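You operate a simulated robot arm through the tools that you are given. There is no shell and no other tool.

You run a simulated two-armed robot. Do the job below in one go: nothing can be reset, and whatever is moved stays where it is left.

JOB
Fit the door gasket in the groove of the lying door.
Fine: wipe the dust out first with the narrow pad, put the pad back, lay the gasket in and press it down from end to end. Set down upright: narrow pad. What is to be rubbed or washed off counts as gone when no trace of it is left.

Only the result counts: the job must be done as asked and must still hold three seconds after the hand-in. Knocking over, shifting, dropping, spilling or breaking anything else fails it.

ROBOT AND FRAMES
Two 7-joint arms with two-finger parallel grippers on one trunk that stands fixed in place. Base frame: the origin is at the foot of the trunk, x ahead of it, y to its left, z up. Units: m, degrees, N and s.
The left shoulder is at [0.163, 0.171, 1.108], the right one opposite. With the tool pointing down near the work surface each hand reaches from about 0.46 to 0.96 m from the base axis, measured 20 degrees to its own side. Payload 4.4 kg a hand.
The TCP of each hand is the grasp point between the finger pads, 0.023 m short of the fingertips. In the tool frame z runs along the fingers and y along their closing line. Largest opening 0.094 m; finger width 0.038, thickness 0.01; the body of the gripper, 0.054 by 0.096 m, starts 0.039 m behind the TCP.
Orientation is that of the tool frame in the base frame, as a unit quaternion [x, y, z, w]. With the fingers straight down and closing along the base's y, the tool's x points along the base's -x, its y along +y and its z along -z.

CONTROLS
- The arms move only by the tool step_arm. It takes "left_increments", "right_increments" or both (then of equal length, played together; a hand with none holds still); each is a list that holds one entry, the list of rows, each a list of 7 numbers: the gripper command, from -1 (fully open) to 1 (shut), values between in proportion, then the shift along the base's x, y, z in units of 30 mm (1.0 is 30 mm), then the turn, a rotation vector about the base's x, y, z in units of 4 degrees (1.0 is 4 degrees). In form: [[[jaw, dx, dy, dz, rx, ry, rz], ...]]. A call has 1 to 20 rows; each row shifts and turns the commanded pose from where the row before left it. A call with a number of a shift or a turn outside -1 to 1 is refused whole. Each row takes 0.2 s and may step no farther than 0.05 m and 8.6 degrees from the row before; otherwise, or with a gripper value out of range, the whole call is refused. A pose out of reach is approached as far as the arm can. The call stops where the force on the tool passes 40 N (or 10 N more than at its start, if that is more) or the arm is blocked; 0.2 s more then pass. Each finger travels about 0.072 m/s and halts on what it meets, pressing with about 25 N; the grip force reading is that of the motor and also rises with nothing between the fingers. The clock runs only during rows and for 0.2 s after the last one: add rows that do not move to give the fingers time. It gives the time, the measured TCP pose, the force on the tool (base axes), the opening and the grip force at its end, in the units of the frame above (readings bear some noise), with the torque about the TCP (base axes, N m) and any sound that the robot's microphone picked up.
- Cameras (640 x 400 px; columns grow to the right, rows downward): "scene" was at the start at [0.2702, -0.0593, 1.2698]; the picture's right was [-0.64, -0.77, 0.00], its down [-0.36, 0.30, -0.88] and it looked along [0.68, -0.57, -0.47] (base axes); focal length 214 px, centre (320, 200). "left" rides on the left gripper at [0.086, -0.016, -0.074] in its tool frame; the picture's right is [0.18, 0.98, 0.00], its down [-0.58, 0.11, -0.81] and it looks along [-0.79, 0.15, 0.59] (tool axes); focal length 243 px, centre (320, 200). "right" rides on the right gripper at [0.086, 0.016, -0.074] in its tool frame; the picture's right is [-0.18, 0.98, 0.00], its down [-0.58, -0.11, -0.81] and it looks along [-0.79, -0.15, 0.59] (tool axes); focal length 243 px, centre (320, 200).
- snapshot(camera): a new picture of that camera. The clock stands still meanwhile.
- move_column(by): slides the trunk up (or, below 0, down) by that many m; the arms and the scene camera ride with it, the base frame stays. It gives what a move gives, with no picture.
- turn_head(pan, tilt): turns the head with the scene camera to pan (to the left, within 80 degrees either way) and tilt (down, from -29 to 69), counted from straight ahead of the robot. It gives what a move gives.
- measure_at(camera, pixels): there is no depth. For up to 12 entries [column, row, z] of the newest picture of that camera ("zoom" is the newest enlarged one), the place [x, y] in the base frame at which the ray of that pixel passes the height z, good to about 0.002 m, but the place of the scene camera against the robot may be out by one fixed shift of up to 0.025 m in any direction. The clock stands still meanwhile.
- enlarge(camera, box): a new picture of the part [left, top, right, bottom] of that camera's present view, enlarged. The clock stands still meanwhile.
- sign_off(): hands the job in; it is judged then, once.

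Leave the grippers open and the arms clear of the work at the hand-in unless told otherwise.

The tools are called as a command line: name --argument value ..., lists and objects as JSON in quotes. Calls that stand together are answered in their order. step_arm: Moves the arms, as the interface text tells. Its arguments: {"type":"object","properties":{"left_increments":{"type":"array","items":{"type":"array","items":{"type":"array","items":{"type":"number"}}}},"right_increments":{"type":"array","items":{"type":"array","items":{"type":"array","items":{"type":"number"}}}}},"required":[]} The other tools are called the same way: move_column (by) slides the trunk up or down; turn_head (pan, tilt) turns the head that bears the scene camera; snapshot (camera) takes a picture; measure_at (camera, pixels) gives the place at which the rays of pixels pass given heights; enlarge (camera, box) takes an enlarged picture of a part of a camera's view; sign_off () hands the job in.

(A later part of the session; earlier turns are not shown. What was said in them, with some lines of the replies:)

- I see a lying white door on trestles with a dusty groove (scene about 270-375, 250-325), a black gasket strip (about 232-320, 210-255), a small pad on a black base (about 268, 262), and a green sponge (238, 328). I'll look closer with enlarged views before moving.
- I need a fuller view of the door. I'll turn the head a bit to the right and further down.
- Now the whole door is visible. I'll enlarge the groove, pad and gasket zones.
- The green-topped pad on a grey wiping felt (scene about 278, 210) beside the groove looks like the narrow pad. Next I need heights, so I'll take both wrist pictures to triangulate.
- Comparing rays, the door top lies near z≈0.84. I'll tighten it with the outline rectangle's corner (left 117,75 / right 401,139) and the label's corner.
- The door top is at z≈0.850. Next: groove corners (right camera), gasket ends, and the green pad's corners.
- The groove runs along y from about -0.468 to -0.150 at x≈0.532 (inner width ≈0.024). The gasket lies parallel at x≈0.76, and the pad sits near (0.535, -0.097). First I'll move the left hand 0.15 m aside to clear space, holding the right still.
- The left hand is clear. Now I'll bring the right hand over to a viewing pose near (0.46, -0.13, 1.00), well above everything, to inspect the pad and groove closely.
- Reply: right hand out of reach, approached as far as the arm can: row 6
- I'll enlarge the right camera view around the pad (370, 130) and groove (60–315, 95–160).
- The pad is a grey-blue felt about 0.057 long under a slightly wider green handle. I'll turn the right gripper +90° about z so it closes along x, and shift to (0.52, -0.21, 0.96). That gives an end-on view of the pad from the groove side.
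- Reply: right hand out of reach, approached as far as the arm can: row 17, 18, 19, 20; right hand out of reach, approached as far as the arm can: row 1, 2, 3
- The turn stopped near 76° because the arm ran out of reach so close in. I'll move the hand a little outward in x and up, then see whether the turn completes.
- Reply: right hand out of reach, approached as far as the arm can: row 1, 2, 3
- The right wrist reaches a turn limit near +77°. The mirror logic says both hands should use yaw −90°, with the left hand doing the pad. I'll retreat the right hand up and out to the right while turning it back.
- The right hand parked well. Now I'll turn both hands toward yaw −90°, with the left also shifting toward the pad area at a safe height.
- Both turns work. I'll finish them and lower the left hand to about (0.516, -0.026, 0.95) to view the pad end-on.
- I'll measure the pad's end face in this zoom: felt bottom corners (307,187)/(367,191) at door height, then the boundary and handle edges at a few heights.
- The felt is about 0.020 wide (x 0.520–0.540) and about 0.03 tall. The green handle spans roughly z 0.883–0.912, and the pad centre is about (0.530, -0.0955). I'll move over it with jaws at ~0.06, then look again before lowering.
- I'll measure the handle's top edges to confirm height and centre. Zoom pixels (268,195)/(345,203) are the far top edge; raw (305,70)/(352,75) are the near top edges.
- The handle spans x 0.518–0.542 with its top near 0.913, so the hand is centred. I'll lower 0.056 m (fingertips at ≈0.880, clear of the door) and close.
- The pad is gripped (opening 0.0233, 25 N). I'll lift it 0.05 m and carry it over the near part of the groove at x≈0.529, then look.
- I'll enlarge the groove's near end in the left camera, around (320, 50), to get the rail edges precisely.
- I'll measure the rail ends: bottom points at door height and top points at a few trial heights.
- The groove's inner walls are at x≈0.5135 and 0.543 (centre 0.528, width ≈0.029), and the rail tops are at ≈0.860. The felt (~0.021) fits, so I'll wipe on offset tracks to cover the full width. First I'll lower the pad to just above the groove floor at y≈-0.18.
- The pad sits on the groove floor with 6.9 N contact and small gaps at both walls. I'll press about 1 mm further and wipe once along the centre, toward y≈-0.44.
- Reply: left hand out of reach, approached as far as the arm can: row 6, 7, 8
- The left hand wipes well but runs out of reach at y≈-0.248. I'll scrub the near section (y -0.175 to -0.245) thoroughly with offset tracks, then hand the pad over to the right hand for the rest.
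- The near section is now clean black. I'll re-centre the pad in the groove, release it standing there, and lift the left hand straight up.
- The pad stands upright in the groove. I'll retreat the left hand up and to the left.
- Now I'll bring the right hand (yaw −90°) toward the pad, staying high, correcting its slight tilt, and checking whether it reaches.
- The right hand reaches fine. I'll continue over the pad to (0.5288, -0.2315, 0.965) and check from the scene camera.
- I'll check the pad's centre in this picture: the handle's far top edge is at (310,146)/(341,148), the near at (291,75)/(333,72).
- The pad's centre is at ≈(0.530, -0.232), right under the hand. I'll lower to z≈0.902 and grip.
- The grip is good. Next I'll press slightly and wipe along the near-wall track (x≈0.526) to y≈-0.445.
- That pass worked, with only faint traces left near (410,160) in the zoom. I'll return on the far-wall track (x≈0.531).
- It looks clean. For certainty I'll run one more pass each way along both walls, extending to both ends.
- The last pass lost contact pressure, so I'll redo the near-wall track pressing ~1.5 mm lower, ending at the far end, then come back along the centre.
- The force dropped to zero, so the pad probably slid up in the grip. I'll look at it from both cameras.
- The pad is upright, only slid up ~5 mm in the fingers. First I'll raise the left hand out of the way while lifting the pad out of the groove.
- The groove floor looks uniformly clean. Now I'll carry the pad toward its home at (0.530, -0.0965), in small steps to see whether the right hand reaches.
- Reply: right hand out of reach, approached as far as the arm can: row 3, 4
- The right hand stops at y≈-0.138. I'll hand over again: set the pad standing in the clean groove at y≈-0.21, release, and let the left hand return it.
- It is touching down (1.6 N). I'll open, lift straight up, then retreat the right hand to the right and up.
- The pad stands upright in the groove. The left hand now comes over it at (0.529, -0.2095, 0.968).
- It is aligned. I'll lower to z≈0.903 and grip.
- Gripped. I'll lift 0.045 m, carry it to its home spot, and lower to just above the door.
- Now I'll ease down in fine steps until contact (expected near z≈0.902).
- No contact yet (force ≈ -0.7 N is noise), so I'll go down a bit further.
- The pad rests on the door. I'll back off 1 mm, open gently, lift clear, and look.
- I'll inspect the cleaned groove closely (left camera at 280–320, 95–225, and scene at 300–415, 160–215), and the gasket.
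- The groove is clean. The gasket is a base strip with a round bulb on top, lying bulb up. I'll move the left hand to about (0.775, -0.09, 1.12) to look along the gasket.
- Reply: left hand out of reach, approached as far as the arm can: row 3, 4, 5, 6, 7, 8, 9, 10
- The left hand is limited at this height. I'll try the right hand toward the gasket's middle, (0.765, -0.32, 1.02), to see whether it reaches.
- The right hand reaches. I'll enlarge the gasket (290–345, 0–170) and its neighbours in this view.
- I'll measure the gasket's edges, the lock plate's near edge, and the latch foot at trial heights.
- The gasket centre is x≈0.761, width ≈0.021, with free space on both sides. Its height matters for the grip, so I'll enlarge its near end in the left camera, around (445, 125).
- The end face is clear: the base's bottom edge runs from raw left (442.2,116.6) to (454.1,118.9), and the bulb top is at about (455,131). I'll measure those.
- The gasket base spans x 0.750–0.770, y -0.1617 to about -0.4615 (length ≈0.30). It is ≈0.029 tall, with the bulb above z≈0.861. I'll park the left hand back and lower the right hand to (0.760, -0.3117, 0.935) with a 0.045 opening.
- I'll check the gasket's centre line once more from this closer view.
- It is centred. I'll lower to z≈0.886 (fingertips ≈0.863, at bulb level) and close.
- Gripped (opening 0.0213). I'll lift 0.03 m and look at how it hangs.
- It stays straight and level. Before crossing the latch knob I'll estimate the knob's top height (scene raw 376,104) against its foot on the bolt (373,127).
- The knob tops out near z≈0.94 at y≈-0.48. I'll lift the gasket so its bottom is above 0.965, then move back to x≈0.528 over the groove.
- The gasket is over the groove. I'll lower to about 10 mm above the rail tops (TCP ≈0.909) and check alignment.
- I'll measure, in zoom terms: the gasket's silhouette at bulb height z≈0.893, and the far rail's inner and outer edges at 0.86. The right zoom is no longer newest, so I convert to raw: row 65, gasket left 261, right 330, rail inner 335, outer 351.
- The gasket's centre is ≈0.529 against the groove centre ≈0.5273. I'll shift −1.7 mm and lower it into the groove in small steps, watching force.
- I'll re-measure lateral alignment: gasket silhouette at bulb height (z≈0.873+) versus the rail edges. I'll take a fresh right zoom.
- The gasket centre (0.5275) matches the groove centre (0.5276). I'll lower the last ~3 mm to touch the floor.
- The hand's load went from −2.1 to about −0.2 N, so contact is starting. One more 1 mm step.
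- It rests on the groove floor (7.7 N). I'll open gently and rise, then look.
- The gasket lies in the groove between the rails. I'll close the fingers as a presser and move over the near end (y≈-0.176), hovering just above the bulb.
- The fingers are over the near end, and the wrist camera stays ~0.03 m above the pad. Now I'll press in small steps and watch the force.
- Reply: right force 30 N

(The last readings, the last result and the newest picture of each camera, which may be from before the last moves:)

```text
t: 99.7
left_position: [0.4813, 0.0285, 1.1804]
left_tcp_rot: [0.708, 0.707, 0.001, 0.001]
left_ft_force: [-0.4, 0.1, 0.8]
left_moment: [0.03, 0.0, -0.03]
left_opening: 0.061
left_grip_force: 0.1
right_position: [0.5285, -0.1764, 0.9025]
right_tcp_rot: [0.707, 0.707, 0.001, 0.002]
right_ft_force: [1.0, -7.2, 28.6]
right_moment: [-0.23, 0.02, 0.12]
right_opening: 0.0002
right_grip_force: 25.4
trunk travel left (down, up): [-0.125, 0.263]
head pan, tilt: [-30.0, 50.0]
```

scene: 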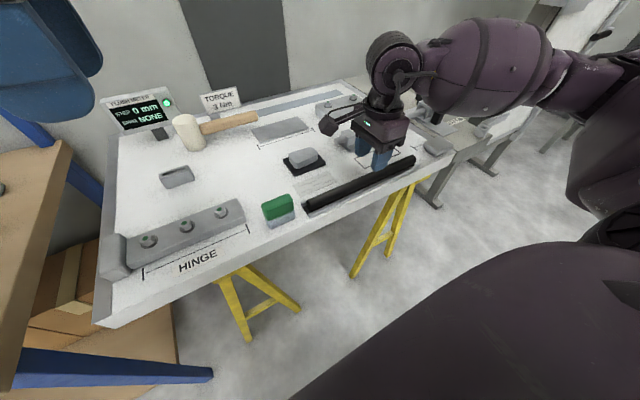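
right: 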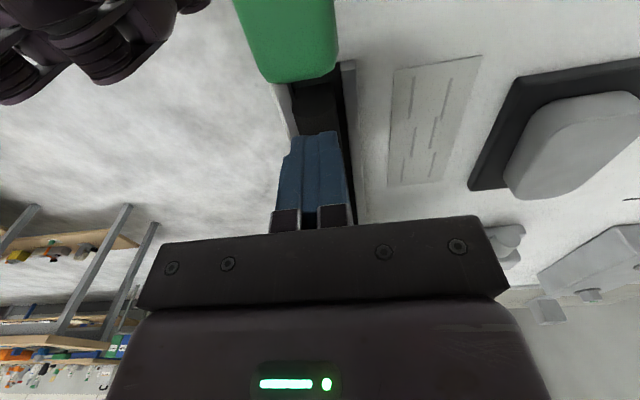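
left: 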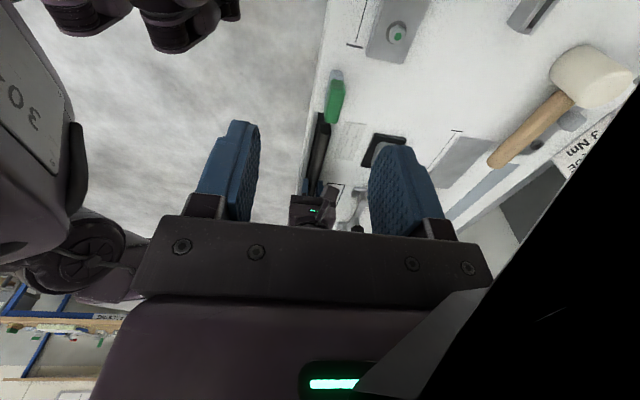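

28.6 N at the near end. I'll continue with lift–step–press cycles of 25 mm toward the far end.

step_arm --right_increments '[[[1, 0, 0, 0.2, 0, 0, 0], [1, 0, -0.83, 0, 0, 0, 0], [1, 0, 0, -0.2, 0, 0, 0], [1, 0, 0, 0, 0, 0, 0]]]'

step_arm --right_increments '[[[1, 0, 0, 0.2, 0, 0, 0], [1, 0, -0.83, 0, 0, 0, 0], [1, 0, 0, -0.2, 0, 0, 0], [1, 0, 0, 0, 0, 0, 0]]]'

enlarge --camera "scene" --box '[270, 130, 430, 230]'

```text
t: 100.7
left_position: [0.4809, 0.0297, 1.1802]
left_tcp_rot: [0.707, 0.707, 0.002, 0.001]
left_ft_force: [0.5, 0.3, -0.2]
left_moment: [0.0, 0.0, 0.0]
left_opening: 0.0611
left_grip_force: 0.1
right_position: [0.5278, -0.2012, 0.9051]
right_tcp_rot: [0.706, 0.708, 0.002, 0.003]
right_ft_force: [-4.4, -5.6, 32.5]
right_moment: [-0.09, 0.09, 0.2]
right_opening: 0.0002
right_grip_force: 24.9
trunk travel left (down, up): [-0.125, 0.263]
head pan, tilt: [-30.0, 50.0]
```

```text
t: 101.7
left_position: [0.4814, 0.0315, 1.1807]
left_tcp_rot: [0.707, 0.707, 0.002, 0.002]
left_ft_force: [0.1, 0.0, 0.4]
left_moment: [0.0, 0.02, -0.03]
left_opening: 0.0614
left_grip_force: 0.1
right_position: [0.5268, -0.2251, 0.9037]
right_tcp_rot: [0.707, 0.707, 0.002, 0.004]
right_ft_force: [0.8, -2.7, 35.8]
right_moment: [-0.02, 0.0, 0.25]
right_opening: 0.0
right_grip_force: 24.9
trunk travel left (down, up): [-0.125, 0.263]
head pan, tilt: [-30.0, 50.0]
```

```text
4.00 times, centred on (350, 180) of scene
```

zoom: 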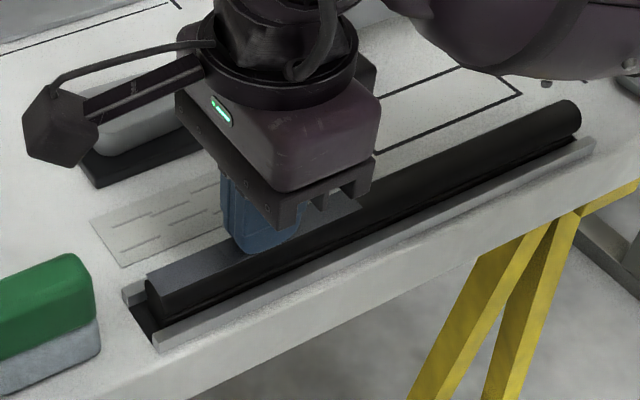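

The force is rising slightly (36 N), and a lighter band has appeared beside the pressed part. I'll lift off and look closely.

step_arm --right_increments '[[[1, 0, 0, 0.5, 0, 0, 0], [1, 0, 0, 0.8, 0, 0, 0], [1, 0, -0.9, 0.8, 0, 0, 0], [1, 0, -0.9, 0, 0, 0, 0], [1, 0, 0, 0, 0, 0, 0]]]'

snapshot --camera "right"

enlarge --camera "scene" --box '[280, 150, 400, 230]'

enlarge --camera "right" --box '[200, 0, 420, 140]'

```text
t: 102.8
left_position: [0.4857, 0.029, 1.1787]
left_tcp_rot: [0.707, 0.707, -0.001, 0.0]
left_ft_force: [0.2, 0.0, 0.0]
left_moment: [-0.01, 0.03, -0.01]
left_opening: 0.0612
left_grip_force: 0.0
right_position: [0.5287, -0.2802, 0.9627]
right_tcp_rot: [0.706, 0.708, 0.0, 0.0]
right_ft_force: [-0.5, -0.4, 0.1]
right_moment: [-0.04, -0.01, 0.03]
right_opening: 0.0
right_grip_force: 25.5
trunk travel left (down, up): [-0.125, 0.263]
head pan, tilt: [-30.0, 50.0]
```

```text
taken
```

right: 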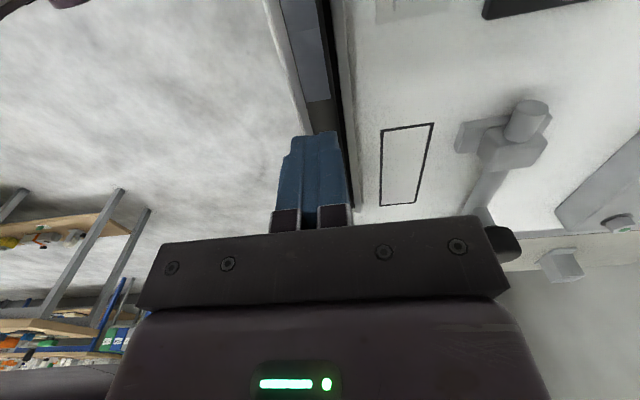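

```text
5.00 times, centred on (340, 190) of scene
```

zoom: 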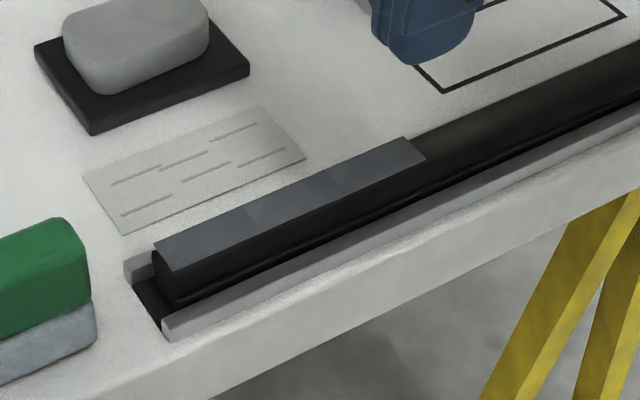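

```text
2.86 times, centred on (310, 70) of right
```

zoom: 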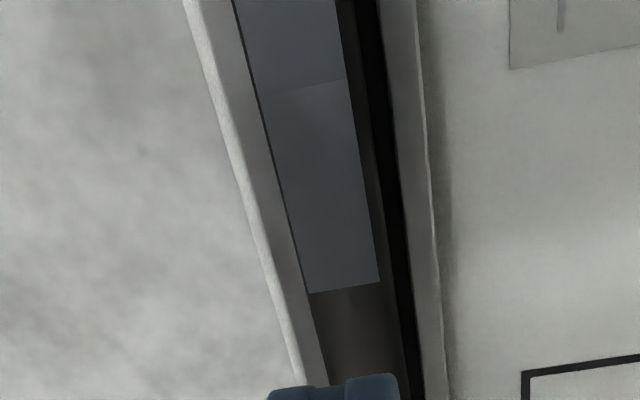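

Pressed stretches show as lighter patches, so three are done from the near end. I'll continue from y≈-0.25.

step_arm --right_increments '[[[1, -0.03, 1.0, 0, 0, 0, 0], [1, 0, 0, -0.9, 0, 0, 0], [1, 0, 0, -0.8, 0, 0, 0], [1, 0, 0, 0, 0, 0, 0]]]'

step_arm --right_increments '[[[1, 0, 0, -0.2, 0, 0, 0], [1, 0, 0, -0.1, 0, 0, 0], [1, 0, 0, 0, 0, 0, 0]]]'

```text
t: 103.8
left_position: [0.4833, 0.0304, 1.1786]
left_tcp_rot: [0.707, 0.707, 0.0, 0.0]
left_ft_force: [0.1, -0.3, 0.5]
left_moment: [-0.04, -0.03, 0.02]
left_opening: 0.0611
left_grip_force: 0.1
right_position: [0.5273, -0.249, 0.9128]
right_tcp_rot: [0.706, 0.708, 0.0, 0.001]
right_ft_force: [-0.6, -0.2, 0.7]
right_moment: [0.01, 0.01, 0.01]
right_opening: 0.0
right_grip_force: 25.2
trunk travel left (down, up): [-0.125, 0.263]
head pan, tilt: [-30.0, 50.0]
```

```text
t: 104.7
left_position: [0.4837, 0.0302, 1.1777]
left_tcp_rot: [0.707, 0.707, -0.001, 0.0]
left_ft_force: [0.9, -0.4, 0.1]
left_moment: [-0.01, 0.02, 0.02]
left_opening: 0.0609
left_grip_force: 0.0
right_position: [0.5269, -0.2495, 0.9036]
right_tcp_rot: [0.706, 0.708, 0.0, -0.001]
right_ft_force: [0.7, -0.6, 0.4]
right_moment: [0.04, -0.01, 0.01]
right_opening: 0.0003
right_grip_force: 25.1
trunk travel left (down, up): [-0.125, 0.263]
head pan, tilt: [-30.0, 50.0]
```

Not touching yet, so I'll press a little further.

step_arm --right_increments '[[[1, 0, 0, -0.06, 0, 0, 0], [1, 0, 0, -0.05, 0, 0, 0], [1, 0, 0, 0, 0, 0, 0]]]'

```text
t: 105.5
left_position: [0.4823, 0.0322, 1.18]
left_tcp_rot: [0.708, 0.707, 0.0, 0.001]
left_ft_force: [0.2, -0.6, 0.1]
left_moment: [0.02, -0.01, 0.01]
left_opening: 0.0612
left_grip_force: 0.1
right_position: [0.5271, -0.2506, 0.9043]
right_tcp_rot: [0.706, 0.708, 0.003, 0.003]
right_ft_force: [8.4, 0.5, 30.9]
right_moment: [0.01, -0.22, 0.28]
right_opening: 0.0
right_grip_force: 25.3
trunk travel left (down, up): [-0.125, 0.263]
head pan, tilt: [-30.0, 50.0]
```

31 N. I'll continue the press cycles along the gasket.

step_arm --right_increments '[[[1, 0, 0, 0.25, 0, 0, 0], [1, 0, -0.83, 0, 0, 0, 0], [1, 0, 0, -0.15, 0, 0, 0], [1, 0, 0, -0.09, 0, 0, 0], [1, 0, 0, 0, 0, 0, 0]]]'

step_arm --right_increments '[[[1, 0, 0, 0.25, 0, 0, 0], [1, 0, -0.83, 0, 0, 0, 0], [1, 0, 0, -0.15, 0, 0, 0], [1, 0, 0, -0.1, 0, 0, 0], [1, 0, 0, 0, 0, 0, 0]]]'

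```text
t: 106.7
left_position: [0.4816, 0.0308, 1.1799]
left_tcp_rot: [0.707, 0.707, 0.001, 0.002]
left_ft_force: [-1.1, 0.6, 0.4]
left_moment: [-0.01, -0.02, 0.04]
left_opening: 0.0613
left_grip_force: 0.0
right_position: [0.525, -0.2746, 0.9034]
right_tcp_rot: [0.707, 0.708, 0.002, 0.002]
right_ft_force: [-2.3, -3.9, 26.9]
right_moment: [-0.05, 0.06, 0.15]
right_opening: 0.0001
right_grip_force: 25.5
trunk travel left (down, up): [-0.125, 0.263]
head pan, tilt: [-30.0, 50.0]
```

```text
t: 107.8
left_position: [0.4834, 0.0306, 1.1799]
left_tcp_rot: [0.707, 0.707, 0.001, 0.001]
left_ft_force: [0.4, 0.6, -0.5]
left_moment: [-0.02, -0.02, 0.01]
left_opening: 0.061
left_grip_force: 0.0
right_position: [0.5274, -0.2996, 0.9031]
right_tcp_rot: [0.707, 0.707, 0.001, 0.002]
right_ft_force: [2.5, -2.1, 16.8]
right_moment: [0.04, -0.03, 0.0]
right_opening: 0.0001
right_grip_force: 24.6
trunk travel left (down, up): [-0.125, 0.263]
head pan, tilt: [-30.0, 50.0]
```

The force fell to 17 N here. I'll press 1.5 mm deeper, then continue with that depth.

step_arm --right_increments '[[[1, 0, 0, -0.05, 0, 0, 0], [1, 0, 0, 0, 0, 0, 0]]]'

step_arm --right_increments '[[[1, 0, 0, 0.25, 0, 0, 0], [1, 0, -0.83, 0, 0, 0, 0], [1, 0, 0, -0.15, 0, 0, 0], [1, 0, 0, -0.1, 0, 0, 0], [1, 0, 0, 0, 0, 0, 0]]]'

step_arm --right_increments '[[[1, 0, 0, 0.25, 0, 0, 0], [1, 0, -0.83, 0, 0, 0, 0], [1, 0, 0, -0.15, 0, 0, 0], [1, 0, 0, -0.1, 0, 0, 0], [1, 0, 0, 0, 0, 0, 0]]]'

```text
t: 108.5
left_position: [0.4833, 0.0292, 1.1806]
left_tcp_rot: [0.707, 0.707, 0.0, 0.001]
left_ft_force: [-0.5, 0.0, -0.1]
left_moment: [0.05, 0.01, 0.0]
left_opening: 0.0611
left_grip_force: 0.1
right_position: [0.5282, -0.2991, 0.9039]
right_tcp_rot: [0.707, 0.707, 0.003, 0.003]
right_ft_force: [12.3, -9.0, 37.8]
right_moment: [-0.07, -0.19, 0.15]
right_opening: 0.0
right_grip_force: 25.0
trunk travel left (down, up): [-0.125, 0.263]
head pan, tilt: [-30.0, 50.0]
```

```text
t: 109.7
left_position: [0.4795, 0.0306, 1.1807]
left_tcp_rot: [0.708, 0.707, 0.001, 0.002]
left_ft_force: [-0.8, 0.4, 0.5]
left_moment: [0.03, -0.01, -0.01]
left_opening: 0.0609
left_grip_force: 0.0
right_position: [0.5253, -0.325, 0.9034]
right_tcp_rot: [0.706, 0.708, 0.002, 0.003]
right_ft_force: [-16.2, -0.9, 31.9]
right_moment: [0.13, 0.45, 0.18]
right_opening: 0.0
right_grip_force: 25.7
trunk travel left (down, up): [-0.125, 0.263]
head pan, tilt: [-30.0, 50.0]
```

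```text
t: 110.8
left_position: [0.4812, 0.0299, 1.1816]
left_tcp_rot: [0.707, 0.707, 0.002, 0.002]
left_ft_force: [0.3, 0.9, 0.4]
left_moment: [-0.02, -0.01, 0.0]
left_opening: 0.061
left_grip_force: 0.0
right_position: [0.5276, -0.3505, 0.9045]
right_tcp_rot: [0.707, 0.707, 0.001, 0.005]
right_ft_force: [-3.7, -14.3, 36.1]
right_moment: [-0.11, 0.08, 0.24]
right_opening: 0.0
right_grip_force: 24.6
trunk travel left (down, up): [-0.125, 0.263]
head pan, tilt: [-30.0, 50.0]
```

Lateral readings vary, so I'll lift and check that the gasket still sits straight before going on.

step_arm --right_increments '[[[1, 0, 0, 0.5, 0, 0, 0], [1, 0, 0, 0.8, 0, 0, 0], [1, 0, 0, 0.8, 0, 0, 0], [1, 0, 0, 0, 0, 0, 0]]]'

snapshot --camera "right"

enlarge --camera "scene" --box '[290, 140, 430, 230]'

enlarge --camera "right" --box '[200, 0, 420, 140]'

```text
t: 111.8
left_position: [0.4833, 0.0296, 1.1783]
left_tcp_rot: [0.707, 0.707, 0.0, 0.0]
left_ft_force: [0.6, 0.0, 0.0]
left_moment: [0.0, 0.01, 0.0]
left_opening: 0.0609
left_grip_force: 0.2
right_position: [0.5283, -0.3502, 0.9614]
right_tcp_rot: [0.706, 0.708, 0.0, 0.0]
right_ft_force: [-0.4, 0.2, -0.4]
right_moment: [0.01, 0.01, 0.0]
right_opening: 0.0001
right_grip_force: 25.2
trunk travel left (down, up): [-0.125, 0.263]
head pan, tilt: [-30.0, 50.0]
```

```text
taken
```

right: 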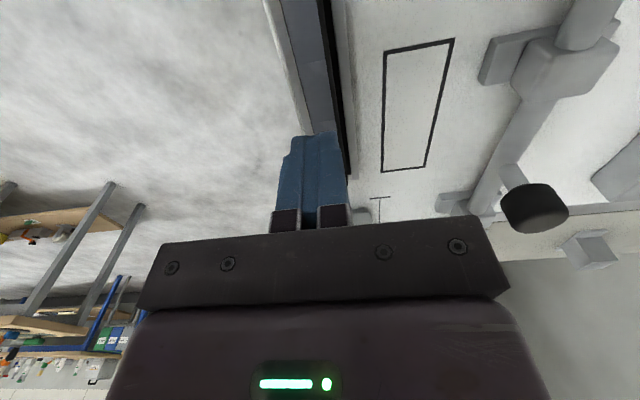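

```text
4.44 times, centred on (360, 185) of scene
```

zoom: 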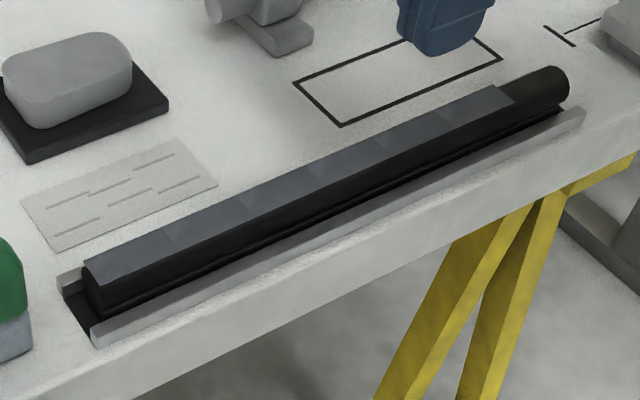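

```text
2.86 times, centred on (310, 70) of right
```

zoom: 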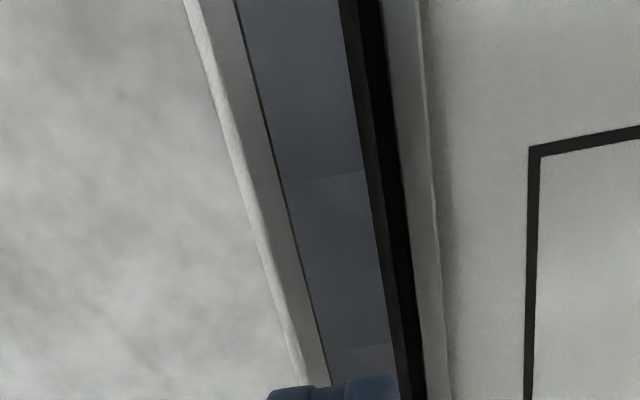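

Patches are continuous up to about y≈-0.38. I'll continue with presses at y≈-0.375, -0.40, -0.425 and -0.445.

step_arm --right_increments '[[[1, -0.02, -0.83, 0, 0, 0, 0], [1, 0, 0, -0.9, 0, 0, 0], [1, 0, 0, -0.8, 0, 0, 0], [1, 0, 0, -0.2, 0, 0, 0], [1, 0, 0, -0.08, 0, 0, 0], [1, 0, 0, 0, 0, 0, 0]]]'

step_arm --right_increments '[[[1, 0, 0, -0.04, 0, 0, 0], [1, 0, 0, 0, 0, 0, 0]]]'

```text
t: 113.2
left_position: [0.4826, 0.0301, 1.1791]
left_tcp_rot: [0.707, 0.708, 0.0, 0.001]
left_ft_force: [-1.4, -0.1, 0.7]
left_moment: [0.01, 0.0, 0.0]
left_opening: 0.0609
left_grip_force: 0.1
right_position: [0.5257, -0.3751, 0.9028]
right_tcp_rot: [0.706, 0.708, 0.001, 0.001]
right_ft_force: [1.1, -2.4, 8.3]
right_moment: [0.04, -0.04, 0.04]
right_opening: 0.0
right_grip_force: 24.7
trunk travel left (down, up): [-0.125, 0.263]
head pan, tilt: [-30.0, 50.0]
```

```text
t: 113.8
left_position: [0.4832, 0.0302, 1.18]
left_tcp_rot: [0.707, 0.707, 0.001, 0.0]
left_ft_force: [-0.4, 0.2, -0.4]
left_moment: [-0.03, -0.01, 0.01]
left_opening: 0.0611
left_grip_force: 0.1
right_position: [0.5254, -0.3735, 0.9041]
right_tcp_rot: [0.707, 0.707, 0.0, 0.002]
right_ft_force: [0.1, -7.7, 20.9]
right_moment: [-0.01, 0.04, 0.08]
right_opening: 0.0001
right_grip_force: 24.9
trunk travel left (down, up): [-0.125, 0.263]
head pan, tilt: [-30.0, 50.0]
```

A bit deeper for ~30 N here, then the next positions.

step_arm --right_increments '[[[1, 0, 0, -0.03, 0, 0, 0], [1, 0, 0, 0, 0, 0, 0]]]'

step_arm --right_increments '[[[1, 0, 0, 0.25, 0, 0, 0], [1, 0.03, -0.83, 0, 0, 0, 0], [1, 0, 0, -0.15, 0, 0, 0], [1, 0, 0, -0.1, 0, 0, 0], [1, 0, 0, 0, 0, 0, 0]]]'

step_arm --right_increments '[[[1, 0, 0, 0.25, 0, 0, 0], [1, 0, -0.83, 0, 0, 0, 0], [1, 0, 0, -0.15, 0, 0, 0], [1, 0, 0, -0.1, 0, 0, 0], [1, 0, 0, 0, 0, 0, 0]]]'

step_arm --right_increments '[[[1, 0, 0, 0.25, 0, 0, 0], [1, 0, -0.75, 0, 0, 0, 0], [1, 0, 0, -0.15, 0, 0, 0], [1, 0, 0, -0.1, 0, 0, 0], [1, 0, 0, 0, 0, 0, 0]]]'

```text
t: 114.5
left_position: [0.4817, 0.0319, 1.1796]
left_tcp_rot: [0.707, 0.707, 0.0, 0.001]
left_ft_force: [0.1, -0.3, 0.0]
left_moment: [0.04, 0.0, 0.0]
left_opening: 0.0609
left_grip_force: 0.1
right_position: [0.5251, -0.3748, 0.9047]
right_tcp_rot: [0.707, 0.708, 0.002, 0.003]
right_ft_force: [2.1, -7.4, 31.5]
right_moment: [-0.03, -0.01, -0.04]
right_opening: 0.0
right_grip_force: 25.4
trunk travel left (down, up): [-0.125, 0.263]
head pan, tilt: [-30.0, 50.0]
```

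```text
t: 115.7
left_position: [0.4823, 0.0306, 1.1816]
left_tcp_rot: [0.707, 0.707, 0.0, 0.001]
left_ft_force: [-0.5, 0.1, 1.1]
left_moment: [0.02, 0.01, 0.02]
left_opening: 0.0611
left_grip_force: 0.0
right_position: [0.5258, -0.3985, 0.9037]
right_tcp_rot: [0.707, 0.708, 0.001, 0.002]
right_ft_force: [-8.3, -0.8, 17.4]
right_moment: [0.1, 0.2, 0.2]
right_opening: 0.0
right_grip_force: 24.8
trunk travel left (down, up): [-0.125, 0.263]
head pan, tilt: [-30.0, 50.0]
```

```text
t: 116.8
left_position: [0.4819, 0.0304, 1.1799]
left_tcp_rot: [0.707, 0.707, 0.0, 0.001]
left_ft_force: [0.2, 0.6, 0.1]
left_moment: [0.01, 0.01, -0.01]
left_opening: 0.061
left_grip_force: 0.1
right_position: [0.528, -0.4249, 0.9036]
right_tcp_rot: [0.707, 0.707, 0.001, 0.004]
right_ft_force: [1.1, -6.0, 23.6]
right_moment: [0.03, 0.03, 0.08]
right_opening: 0.0
right_grip_force: 24.5
trunk travel left (down, up): [-0.125, 0.263]
head pan, tilt: [-30.0, 50.0]
```

```text
t: 118.0
left_position: [0.4821, 0.0316, 1.1804]
left_tcp_rot: [0.706, 0.708, 0.0, 0.002]
left_ft_force: [-0.2, -0.3, 0.7]
left_moment: [0.04, -0.03, -0.01]
left_opening: 0.061
left_grip_force: 0.0
right_position: [0.5263, -0.4472, 0.9043]
right_tcp_rot: [0.706, 0.708, 0.0, 0.002]
right_ft_force: [-4.9, -3.8, 21.5]
right_moment: [0.12, 0.15, 0.21]
right_opening: 0.0001
right_grip_force: 25.3
trunk travel left (down, up): [-0.125, 0.263]
head pan, tilt: [-30.0, 50.0]
```

I'll press slightly deeper at this far end, then lift and inspect the whole gasket.

step_arm --right_increments '[[[1, 0, 0, -0.03, 0, 0, 0], [1, 0, 0, 0, 0, 0, 0]]]'

step_arm --right_increments '[[[1, 0, 0, 0.5, 0, 0, 0], [1, 0, 0, 0.9, 0, 0, 0], [1, 0, 0, 0.9, 0, 0, 0], [1, 0, 0.9, 0.9, 0, 0, 0], [1, 0.9, 0.5, 0, 0, 0, 0], [1, 0.9, 0.5, 0, 0, 0, 0], [1, 0.9, 0.3, 0, 0, 0, 0], [1, 0.9, 0, 0, 0, 0, 0]]]'

snapshot --camera "scene"

enlarge --camera "scene" --box '[290, 140, 430, 230]'

snapshot --camera "right"

```text
t: 118.7
left_position: [0.4828, 0.0312, 1.18]
left_tcp_rot: [0.707, 0.707, 0.001, 0.002]
left_ft_force: [0.0, -1.0, 0.8]
left_moment: [0.0, 0.0, 0.0]
left_opening: 0.0611
left_grip_force: 0.0
right_position: [0.5272, -0.4479, 0.9037]
right_tcp_rot: [0.706, 0.708, 0.002, 0.003]
right_ft_force: [-3.1, -8.3, 34.2]
right_moment: [0.12, 0.07, 0.06]
right_opening: 0.0001
right_grip_force: 25.0
trunk travel left (down, up): [-0.125, 0.263]
head pan, tilt: [-30.0, 50.0]
```

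```text
t: 120.5
left_position: [0.4842, 0.0295, 1.1789]
left_tcp_rot: [0.707, 0.707, 0.0, 0.0]
left_ft_force: [-1.0, 0.2, 0.4]
left_moment: [0.0, 0.02, 0.05]
left_opening: 0.0607
left_grip_force: 0.0
right_position: [0.6365, -0.3821, 0.9959]
right_tcp_rot: [0.707, 0.707, 0.001, 0.0]
right_ft_force: [0.7, -0.9, 0.1]
right_moment: [0.03, -0.02, 0.03]
right_opening: 0.0001
right_grip_force: 25.1
trunk travel left (down, up): [-0.125, 0.263]
head pan, tilt: [-30.0, 50.0]
```

```text
taken
```

scene: 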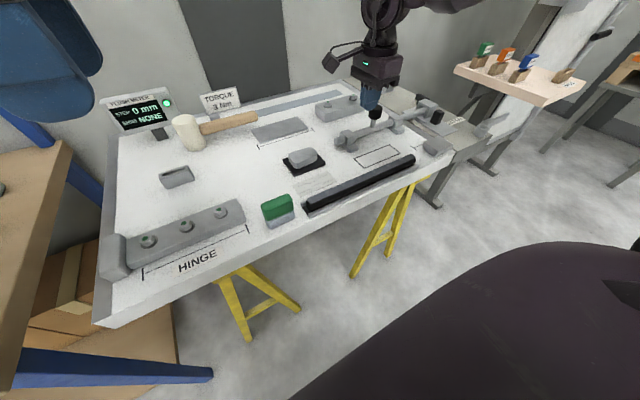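

```text
4.44 times, centred on (360, 185) of scene
```

zoom: 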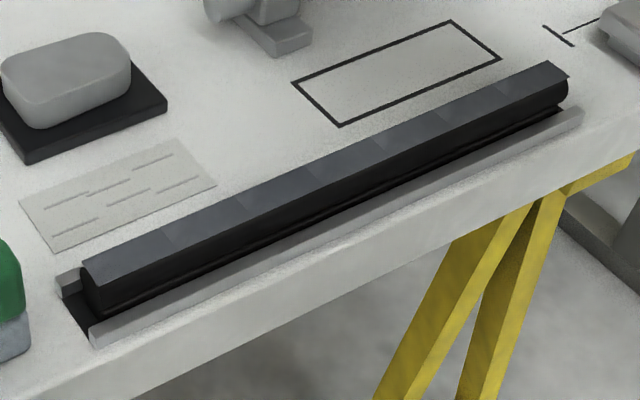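

```text
taken
```

right: 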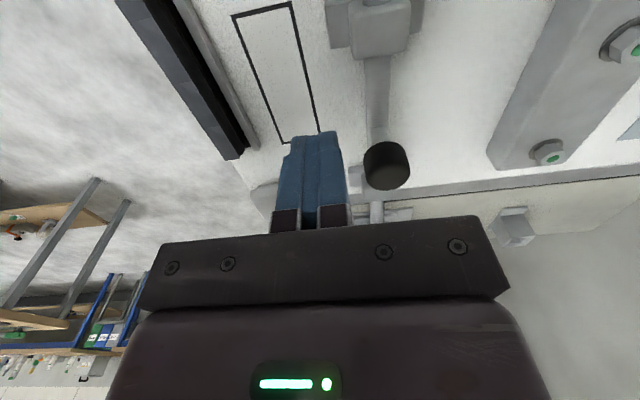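

The patches now run end to end. I'll check the gasket's lateral seat by moving the right hand to look along the groove from its near end.

step_arm --right_increments '[[[1, 0, 0, 0.5, 0, 0, 0], [1, -0.5, 0.9, 0, 0, 0, 0], [1, -0.5, 0.9, 0, 0, 0, 0], [1, -0.5, 0.9, 0, 0, 0, 0], [1, -0.5, 0.9, 0, 0, 0, 0], [1, -0.5, 0.9, 0, 0, 0, 0], [1, -0.5, 0.9, 0, 0, 0, 0], [1, -0.5, 0.9, 0, 0, 0, 0], [1, -0.5, 0.9, 0, 0, 0, 0], [1, 0, 0, 0, 0, 0, 0]]]'

snapshot --camera "right"

enlarge --camera "right" --box '[250, 0, 450, 140]'

enlarge --camera "left" --box '[260, 60, 380, 210]'

```text
t: 122.7
left_position: [0.4843, 0.0309, 1.1788]
left_tcp_rot: [0.707, 0.708, 0.0, 0.0]
left_ft_force: [0.1, 0.2, 0.2]
left_moment: [-0.01, -0.02, 0.01]
left_opening: 0.0612
left_grip_force: 0.0
right_position: [0.5151, -0.1647, 1.0114]
right_tcp_rot: [0.707, 0.708, 0.0, 0.0]
right_ft_force: [-0.4, 0.2, 0.3]
right_moment: [0.01, 0.02, -0.02]
right_opening: 0.0001
right_grip_force: 24.7
trunk travel left (down, up): [-0.125, 0.263]
head pan, tilt: [-30.0, 50.0]
```

```text
taken
```

right: 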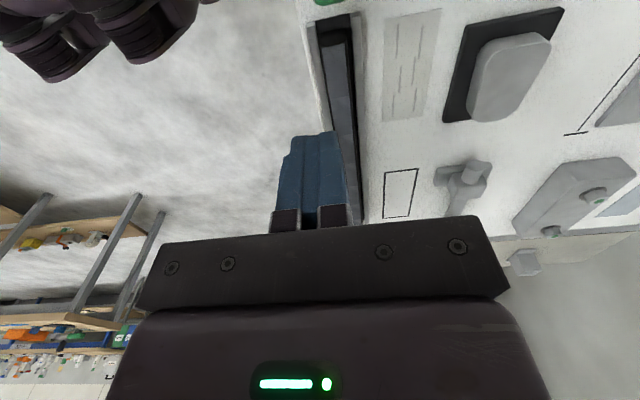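

```text
2.86 times, centred on (350, 70) of right
```

zoom: 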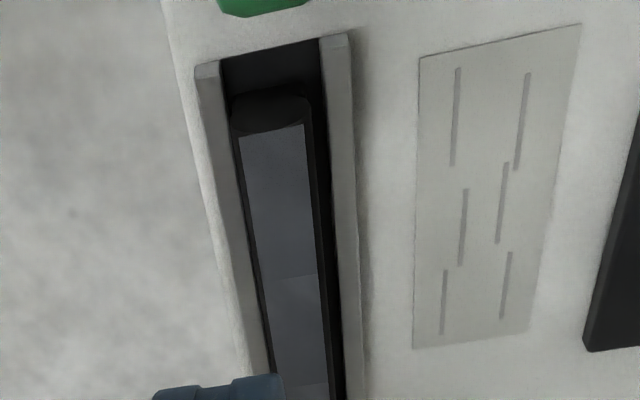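

```text
2.67 times, centred on (320, 135) of left
```

zoom: 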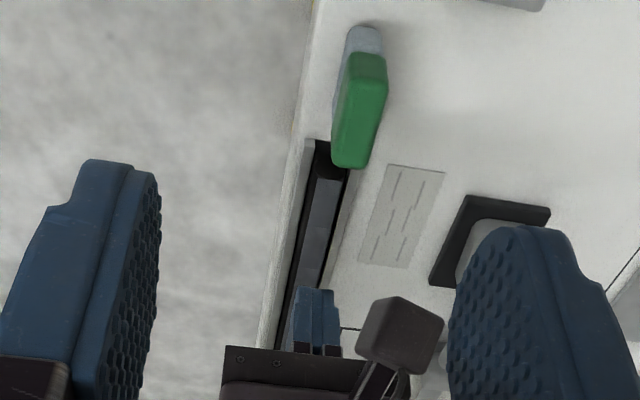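

I'll measure the gasket's edges against the rails near this end (bulb edges at z≈0.87, rail inner edges at 0.86) in the right zoom.

enlarge --camera "right" --box '[250, 0, 450, 140]'

measure_at --camera "zoom" --pixels '[[233, 135, 0.87], [312, 130, 0.87], [240, 200, 0.87], [321, 200, 0.87], [226, 130, 0.86], [331, 130, 0.86], [352, 130, 0.86], [203, 130, 0.86], [270, 95, 0.865], [258, 330, 0.87], [334, 330, 0.87], [342, 330, 0.86]]'

```text
2.86 times, centred on (350, 70) of right
```

zoom: 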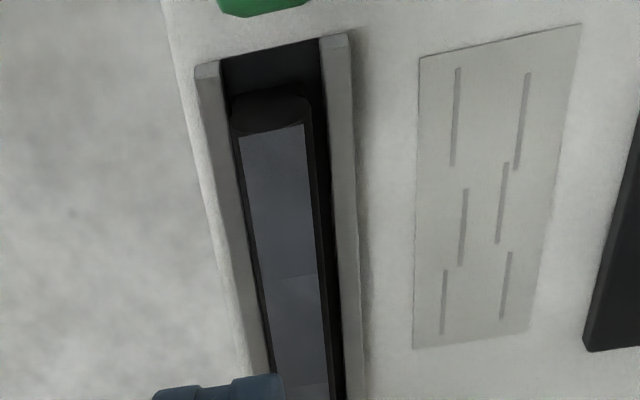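

```text
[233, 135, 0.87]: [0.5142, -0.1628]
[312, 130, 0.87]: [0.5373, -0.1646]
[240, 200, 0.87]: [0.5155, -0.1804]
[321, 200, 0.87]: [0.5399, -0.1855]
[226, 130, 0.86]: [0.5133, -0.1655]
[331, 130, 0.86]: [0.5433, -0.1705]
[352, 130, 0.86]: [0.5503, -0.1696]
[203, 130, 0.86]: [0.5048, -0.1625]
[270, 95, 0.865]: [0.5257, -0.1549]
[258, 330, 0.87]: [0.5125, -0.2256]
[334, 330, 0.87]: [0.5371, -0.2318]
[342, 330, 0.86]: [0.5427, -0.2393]
```

The gasket lies between the rails, within ~2 mm of centre and inside both ends. I'll retreat the right hand up and to the right with open jaws, and raise and open the left, then inspect the whole groove once more.

step_arm --left_increments '[[[-0.3, 0, 0, 0, 0, 0, 0], [-0.3, 0, 0, 0, 0, 0, 0], [-0.3, 0, 0, 0, 0, 0, 0], [-1, 0, 0.2, 0, 0, 0, 0], [-1, 0, 0.2, 0, 0, 0, 0], [-1, -0.1, 0.2, 0.2, 0, 0, 0], [-1, -0.1, 0.2, 0.2, 0, 0, 0], [-1, -0.1, 0.2, 0.2, 0, 0, 0], [-1, 0, 0.2, 0, 0, 0, 0], [-1, 0, 0, 0, 0, 0, 0], [-1, 0, 0, 0, 0, 0, 0], [-1, 0, 0, 0, 0, 0, 0], [-1, 0, 0, 0, 0, 0, 0], [-1, 0, 0, 0, 0, 0, 0]]]' --right_increments '[[[1, 0, -0.3, 0.6, 0, 0, 0], [1, 0, -0.5, 0.6, 0, 0, 0], [-0.5, 0, -0.9, 0.6, 0, 0, 0], [-1, 0, -0.9, 0.6, 0, 0, 0], [-1, 0, -0.9, 0.4, 0, 0, 0], [-1, 0, -0.9, 0.2, 0, 0, 0], [-1, -0.1, -0.9, 0.1, 0, 0, 0], [-1, -0.2, -0.9, 0.1, 0, 0, 0], [-1, -0.2, -0.9, 0, 0, 0, 0], [-1, -0.2, -0.9, 0, 0, 0, 0], [-1, -0.2, -0.9, 0, 0, 0, 0], [-1, -0.2, -0.9, 0, 0, 0, 0], [-1, -0.2, -0.9, 0, 0, 0, 0], [-1, 0, 0, 0, 0, 0, 0]]]'

snapshot --camera "scene"

enlarge --camera "scene" --box '[290, 140, 430, 230]'

enlarge --camera "scene" --box '[350, 145, 430, 200]'

enlarge --camera "left" --box '[260, 60, 380, 210]'

```text
t: 125.7
left_position: [0.4736, 0.0679, 1.1955]
left_tcp_rot: [0.707, 0.707, 0.0, 0.0]
left_ft_force: [0.8, 0.7, -0.8]
left_moment: [0.01, -0.01, 0.01]
left_opening: 0.0941
left_grip_force: 0.0
right_position: [0.4766, -0.4862, 1.1053]
right_tcp_rot: [0.707, 0.707, 0.0, 0.0]
right_ft_force: [0.2, 0.0, 0.6]
right_moment: [-0.03, 0.01, 0.02]
right_opening: 0.0939
right_grip_force: 0.0
trunk travel left (down, up): [-0.125, 0.263]
head pan, tilt: [-30.0, 50.0]
```

```text
taken
```

scene: 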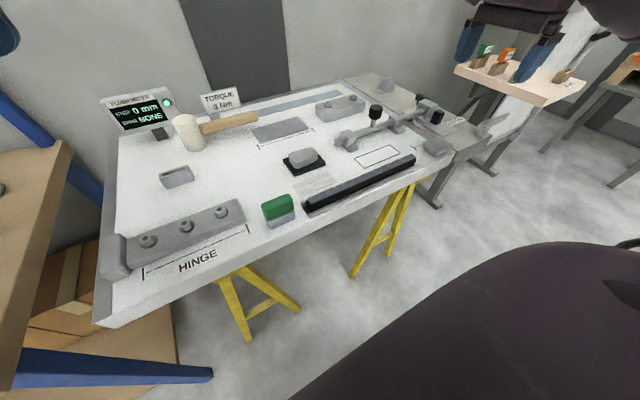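

```text
4.44 times, centred on (360, 185) of scene
```

zoom: 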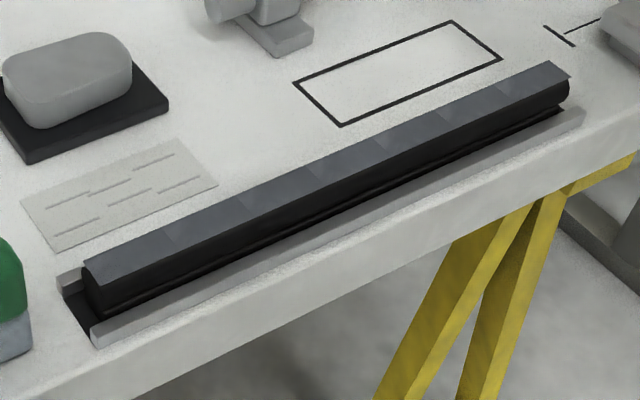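

```text
7.27 times, centred on (390, 172) of scene
```

zoom: 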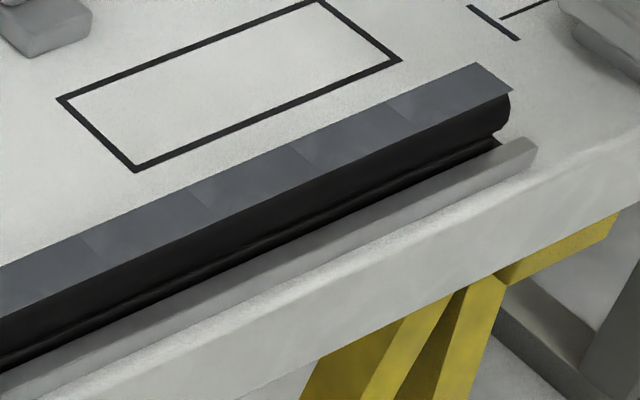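

```text
2.67 times, centred on (320, 135) of left
```

zoom: 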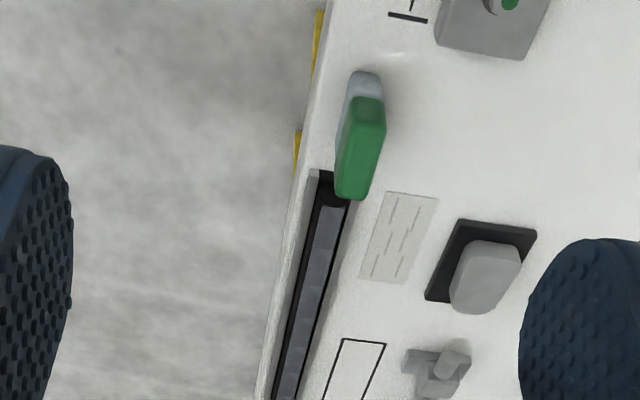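

Everything checks out in the final views:
- The groove was wiped clean before the gasket went in.
- The pad stands upright at its original spot.
- The gasket lies between the rails with an unbroken row of press marks from end to end.
- Both hands are open and clear.

I'm handing in.

sign_off

```text
The job is handed in.
```

The door gasket is in the groove and pressed down along its whole length, and I've handed the job in.

- **Groove:** I wiped it with the green-handled felt pad, which I took to be the narrow pad. No dust showed in any camera view before the gasket went in.
- **Pad:** It stands upright at its original spot by the near end of the groove. It stood briefly in the groove twice while I swapped hands, because neither arm could reach both the full groove and the pad's spot.
- **Gasket:** It sits between the rails, about 2 mm off centre towards the near rail, and stops short of both groove ends. The press marks run unbroken from one end to the other; most presses were 20 to 38 N, and one near the far end was 17 N.
- **Rest of the door:** Nothing else looked moved in the final views. Both grippers are open and raised clear of the work.
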